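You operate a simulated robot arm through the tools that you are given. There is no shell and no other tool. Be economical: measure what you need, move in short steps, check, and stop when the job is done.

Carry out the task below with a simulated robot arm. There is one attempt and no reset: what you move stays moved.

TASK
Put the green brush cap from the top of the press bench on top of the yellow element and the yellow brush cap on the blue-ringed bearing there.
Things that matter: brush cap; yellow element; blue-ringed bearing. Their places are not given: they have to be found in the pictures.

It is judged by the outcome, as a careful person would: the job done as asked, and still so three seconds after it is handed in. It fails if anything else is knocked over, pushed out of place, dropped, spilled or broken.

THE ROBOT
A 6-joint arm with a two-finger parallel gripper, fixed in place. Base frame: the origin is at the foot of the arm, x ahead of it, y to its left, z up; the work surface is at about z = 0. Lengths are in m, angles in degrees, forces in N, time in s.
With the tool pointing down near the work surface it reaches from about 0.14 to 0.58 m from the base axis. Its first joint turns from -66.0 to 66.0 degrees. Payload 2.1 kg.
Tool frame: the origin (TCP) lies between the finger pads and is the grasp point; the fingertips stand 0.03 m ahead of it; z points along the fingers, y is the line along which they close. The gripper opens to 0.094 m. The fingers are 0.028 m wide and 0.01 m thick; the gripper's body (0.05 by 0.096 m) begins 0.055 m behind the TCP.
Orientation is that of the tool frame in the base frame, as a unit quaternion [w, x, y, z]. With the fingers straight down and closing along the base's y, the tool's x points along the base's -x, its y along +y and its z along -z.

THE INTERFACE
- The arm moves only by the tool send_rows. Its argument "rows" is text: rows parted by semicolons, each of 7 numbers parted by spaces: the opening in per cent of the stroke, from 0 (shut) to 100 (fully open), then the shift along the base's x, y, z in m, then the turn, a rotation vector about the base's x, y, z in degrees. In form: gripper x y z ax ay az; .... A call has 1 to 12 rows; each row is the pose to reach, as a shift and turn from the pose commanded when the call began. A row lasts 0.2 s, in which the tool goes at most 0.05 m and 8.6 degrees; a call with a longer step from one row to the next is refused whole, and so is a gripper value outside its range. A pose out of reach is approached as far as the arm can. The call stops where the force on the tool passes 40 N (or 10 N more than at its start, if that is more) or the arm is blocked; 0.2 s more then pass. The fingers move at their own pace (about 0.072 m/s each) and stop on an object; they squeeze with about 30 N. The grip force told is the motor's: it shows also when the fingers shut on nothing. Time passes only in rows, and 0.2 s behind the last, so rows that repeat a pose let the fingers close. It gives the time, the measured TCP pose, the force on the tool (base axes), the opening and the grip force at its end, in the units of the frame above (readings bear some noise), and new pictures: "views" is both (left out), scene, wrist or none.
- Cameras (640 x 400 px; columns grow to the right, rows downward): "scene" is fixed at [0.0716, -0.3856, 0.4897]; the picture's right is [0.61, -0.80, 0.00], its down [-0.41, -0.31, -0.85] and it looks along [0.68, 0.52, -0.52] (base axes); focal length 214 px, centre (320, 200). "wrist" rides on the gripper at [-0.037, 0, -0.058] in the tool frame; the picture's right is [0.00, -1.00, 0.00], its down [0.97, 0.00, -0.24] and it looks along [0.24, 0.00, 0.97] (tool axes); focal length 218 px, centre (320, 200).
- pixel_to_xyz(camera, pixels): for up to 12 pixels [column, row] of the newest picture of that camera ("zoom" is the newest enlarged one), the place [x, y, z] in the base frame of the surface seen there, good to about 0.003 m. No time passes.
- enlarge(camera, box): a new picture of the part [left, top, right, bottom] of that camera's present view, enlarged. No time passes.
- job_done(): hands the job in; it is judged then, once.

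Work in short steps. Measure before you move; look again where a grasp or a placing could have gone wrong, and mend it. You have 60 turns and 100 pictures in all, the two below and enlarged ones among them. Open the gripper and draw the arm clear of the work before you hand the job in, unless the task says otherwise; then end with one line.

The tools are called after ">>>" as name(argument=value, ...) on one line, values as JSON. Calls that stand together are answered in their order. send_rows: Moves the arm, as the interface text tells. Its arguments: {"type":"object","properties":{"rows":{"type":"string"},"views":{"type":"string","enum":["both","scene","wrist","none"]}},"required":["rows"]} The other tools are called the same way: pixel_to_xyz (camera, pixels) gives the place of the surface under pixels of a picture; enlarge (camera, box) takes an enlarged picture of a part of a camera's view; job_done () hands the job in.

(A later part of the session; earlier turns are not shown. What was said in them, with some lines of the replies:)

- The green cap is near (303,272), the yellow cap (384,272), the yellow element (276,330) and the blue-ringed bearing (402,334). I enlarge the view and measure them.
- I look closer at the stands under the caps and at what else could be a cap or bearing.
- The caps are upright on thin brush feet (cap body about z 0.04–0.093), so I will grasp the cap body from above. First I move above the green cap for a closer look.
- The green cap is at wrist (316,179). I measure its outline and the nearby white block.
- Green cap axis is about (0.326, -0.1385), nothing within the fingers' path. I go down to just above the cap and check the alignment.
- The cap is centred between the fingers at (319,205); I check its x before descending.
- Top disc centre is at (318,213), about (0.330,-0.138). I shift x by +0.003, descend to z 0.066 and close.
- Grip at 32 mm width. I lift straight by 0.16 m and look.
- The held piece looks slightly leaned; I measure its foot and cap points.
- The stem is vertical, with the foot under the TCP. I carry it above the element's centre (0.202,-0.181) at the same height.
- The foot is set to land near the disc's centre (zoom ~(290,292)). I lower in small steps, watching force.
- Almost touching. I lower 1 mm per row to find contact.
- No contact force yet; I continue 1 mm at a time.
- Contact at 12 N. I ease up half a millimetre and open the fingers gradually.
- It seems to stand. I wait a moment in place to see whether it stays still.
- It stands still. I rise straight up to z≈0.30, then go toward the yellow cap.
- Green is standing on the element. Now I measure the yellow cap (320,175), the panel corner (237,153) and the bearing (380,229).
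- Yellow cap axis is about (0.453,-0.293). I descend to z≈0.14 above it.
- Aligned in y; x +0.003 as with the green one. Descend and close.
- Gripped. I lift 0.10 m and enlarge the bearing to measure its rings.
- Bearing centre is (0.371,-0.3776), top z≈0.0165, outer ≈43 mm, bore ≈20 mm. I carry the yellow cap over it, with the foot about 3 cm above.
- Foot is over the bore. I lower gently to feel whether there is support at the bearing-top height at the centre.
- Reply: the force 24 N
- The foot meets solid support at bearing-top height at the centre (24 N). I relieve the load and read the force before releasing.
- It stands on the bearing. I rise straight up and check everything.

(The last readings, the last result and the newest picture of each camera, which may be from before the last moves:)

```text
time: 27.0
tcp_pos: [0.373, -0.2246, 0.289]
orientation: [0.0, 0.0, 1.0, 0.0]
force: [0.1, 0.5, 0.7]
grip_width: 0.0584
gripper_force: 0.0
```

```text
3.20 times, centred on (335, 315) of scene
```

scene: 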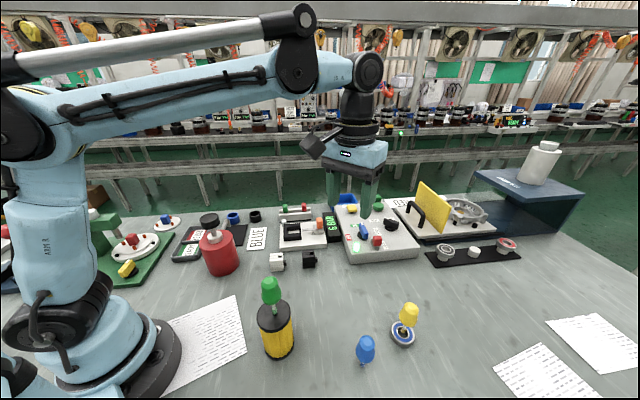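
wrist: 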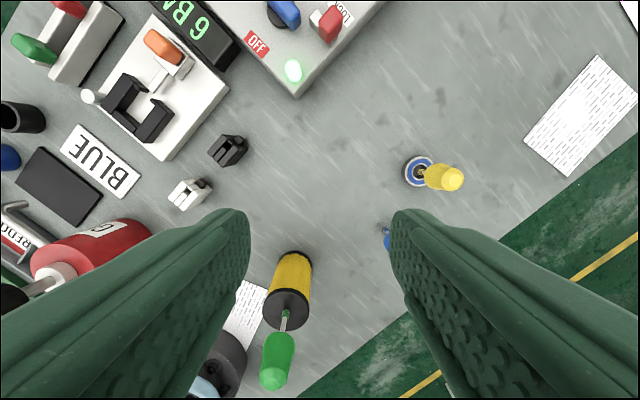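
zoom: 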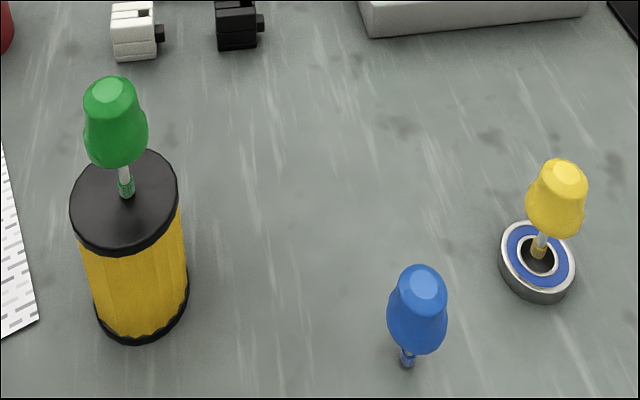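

Both caps stand where asked, nothing else has moved, and the arm is clear with the gripper open, so I hand it in.

>>> job_done()

```text
The job is handed in.
```

The green brush cap is standing on top of the yellow element and the yellow brush cap is standing on the blue-ringed bearing. Nothing else was disturbed.
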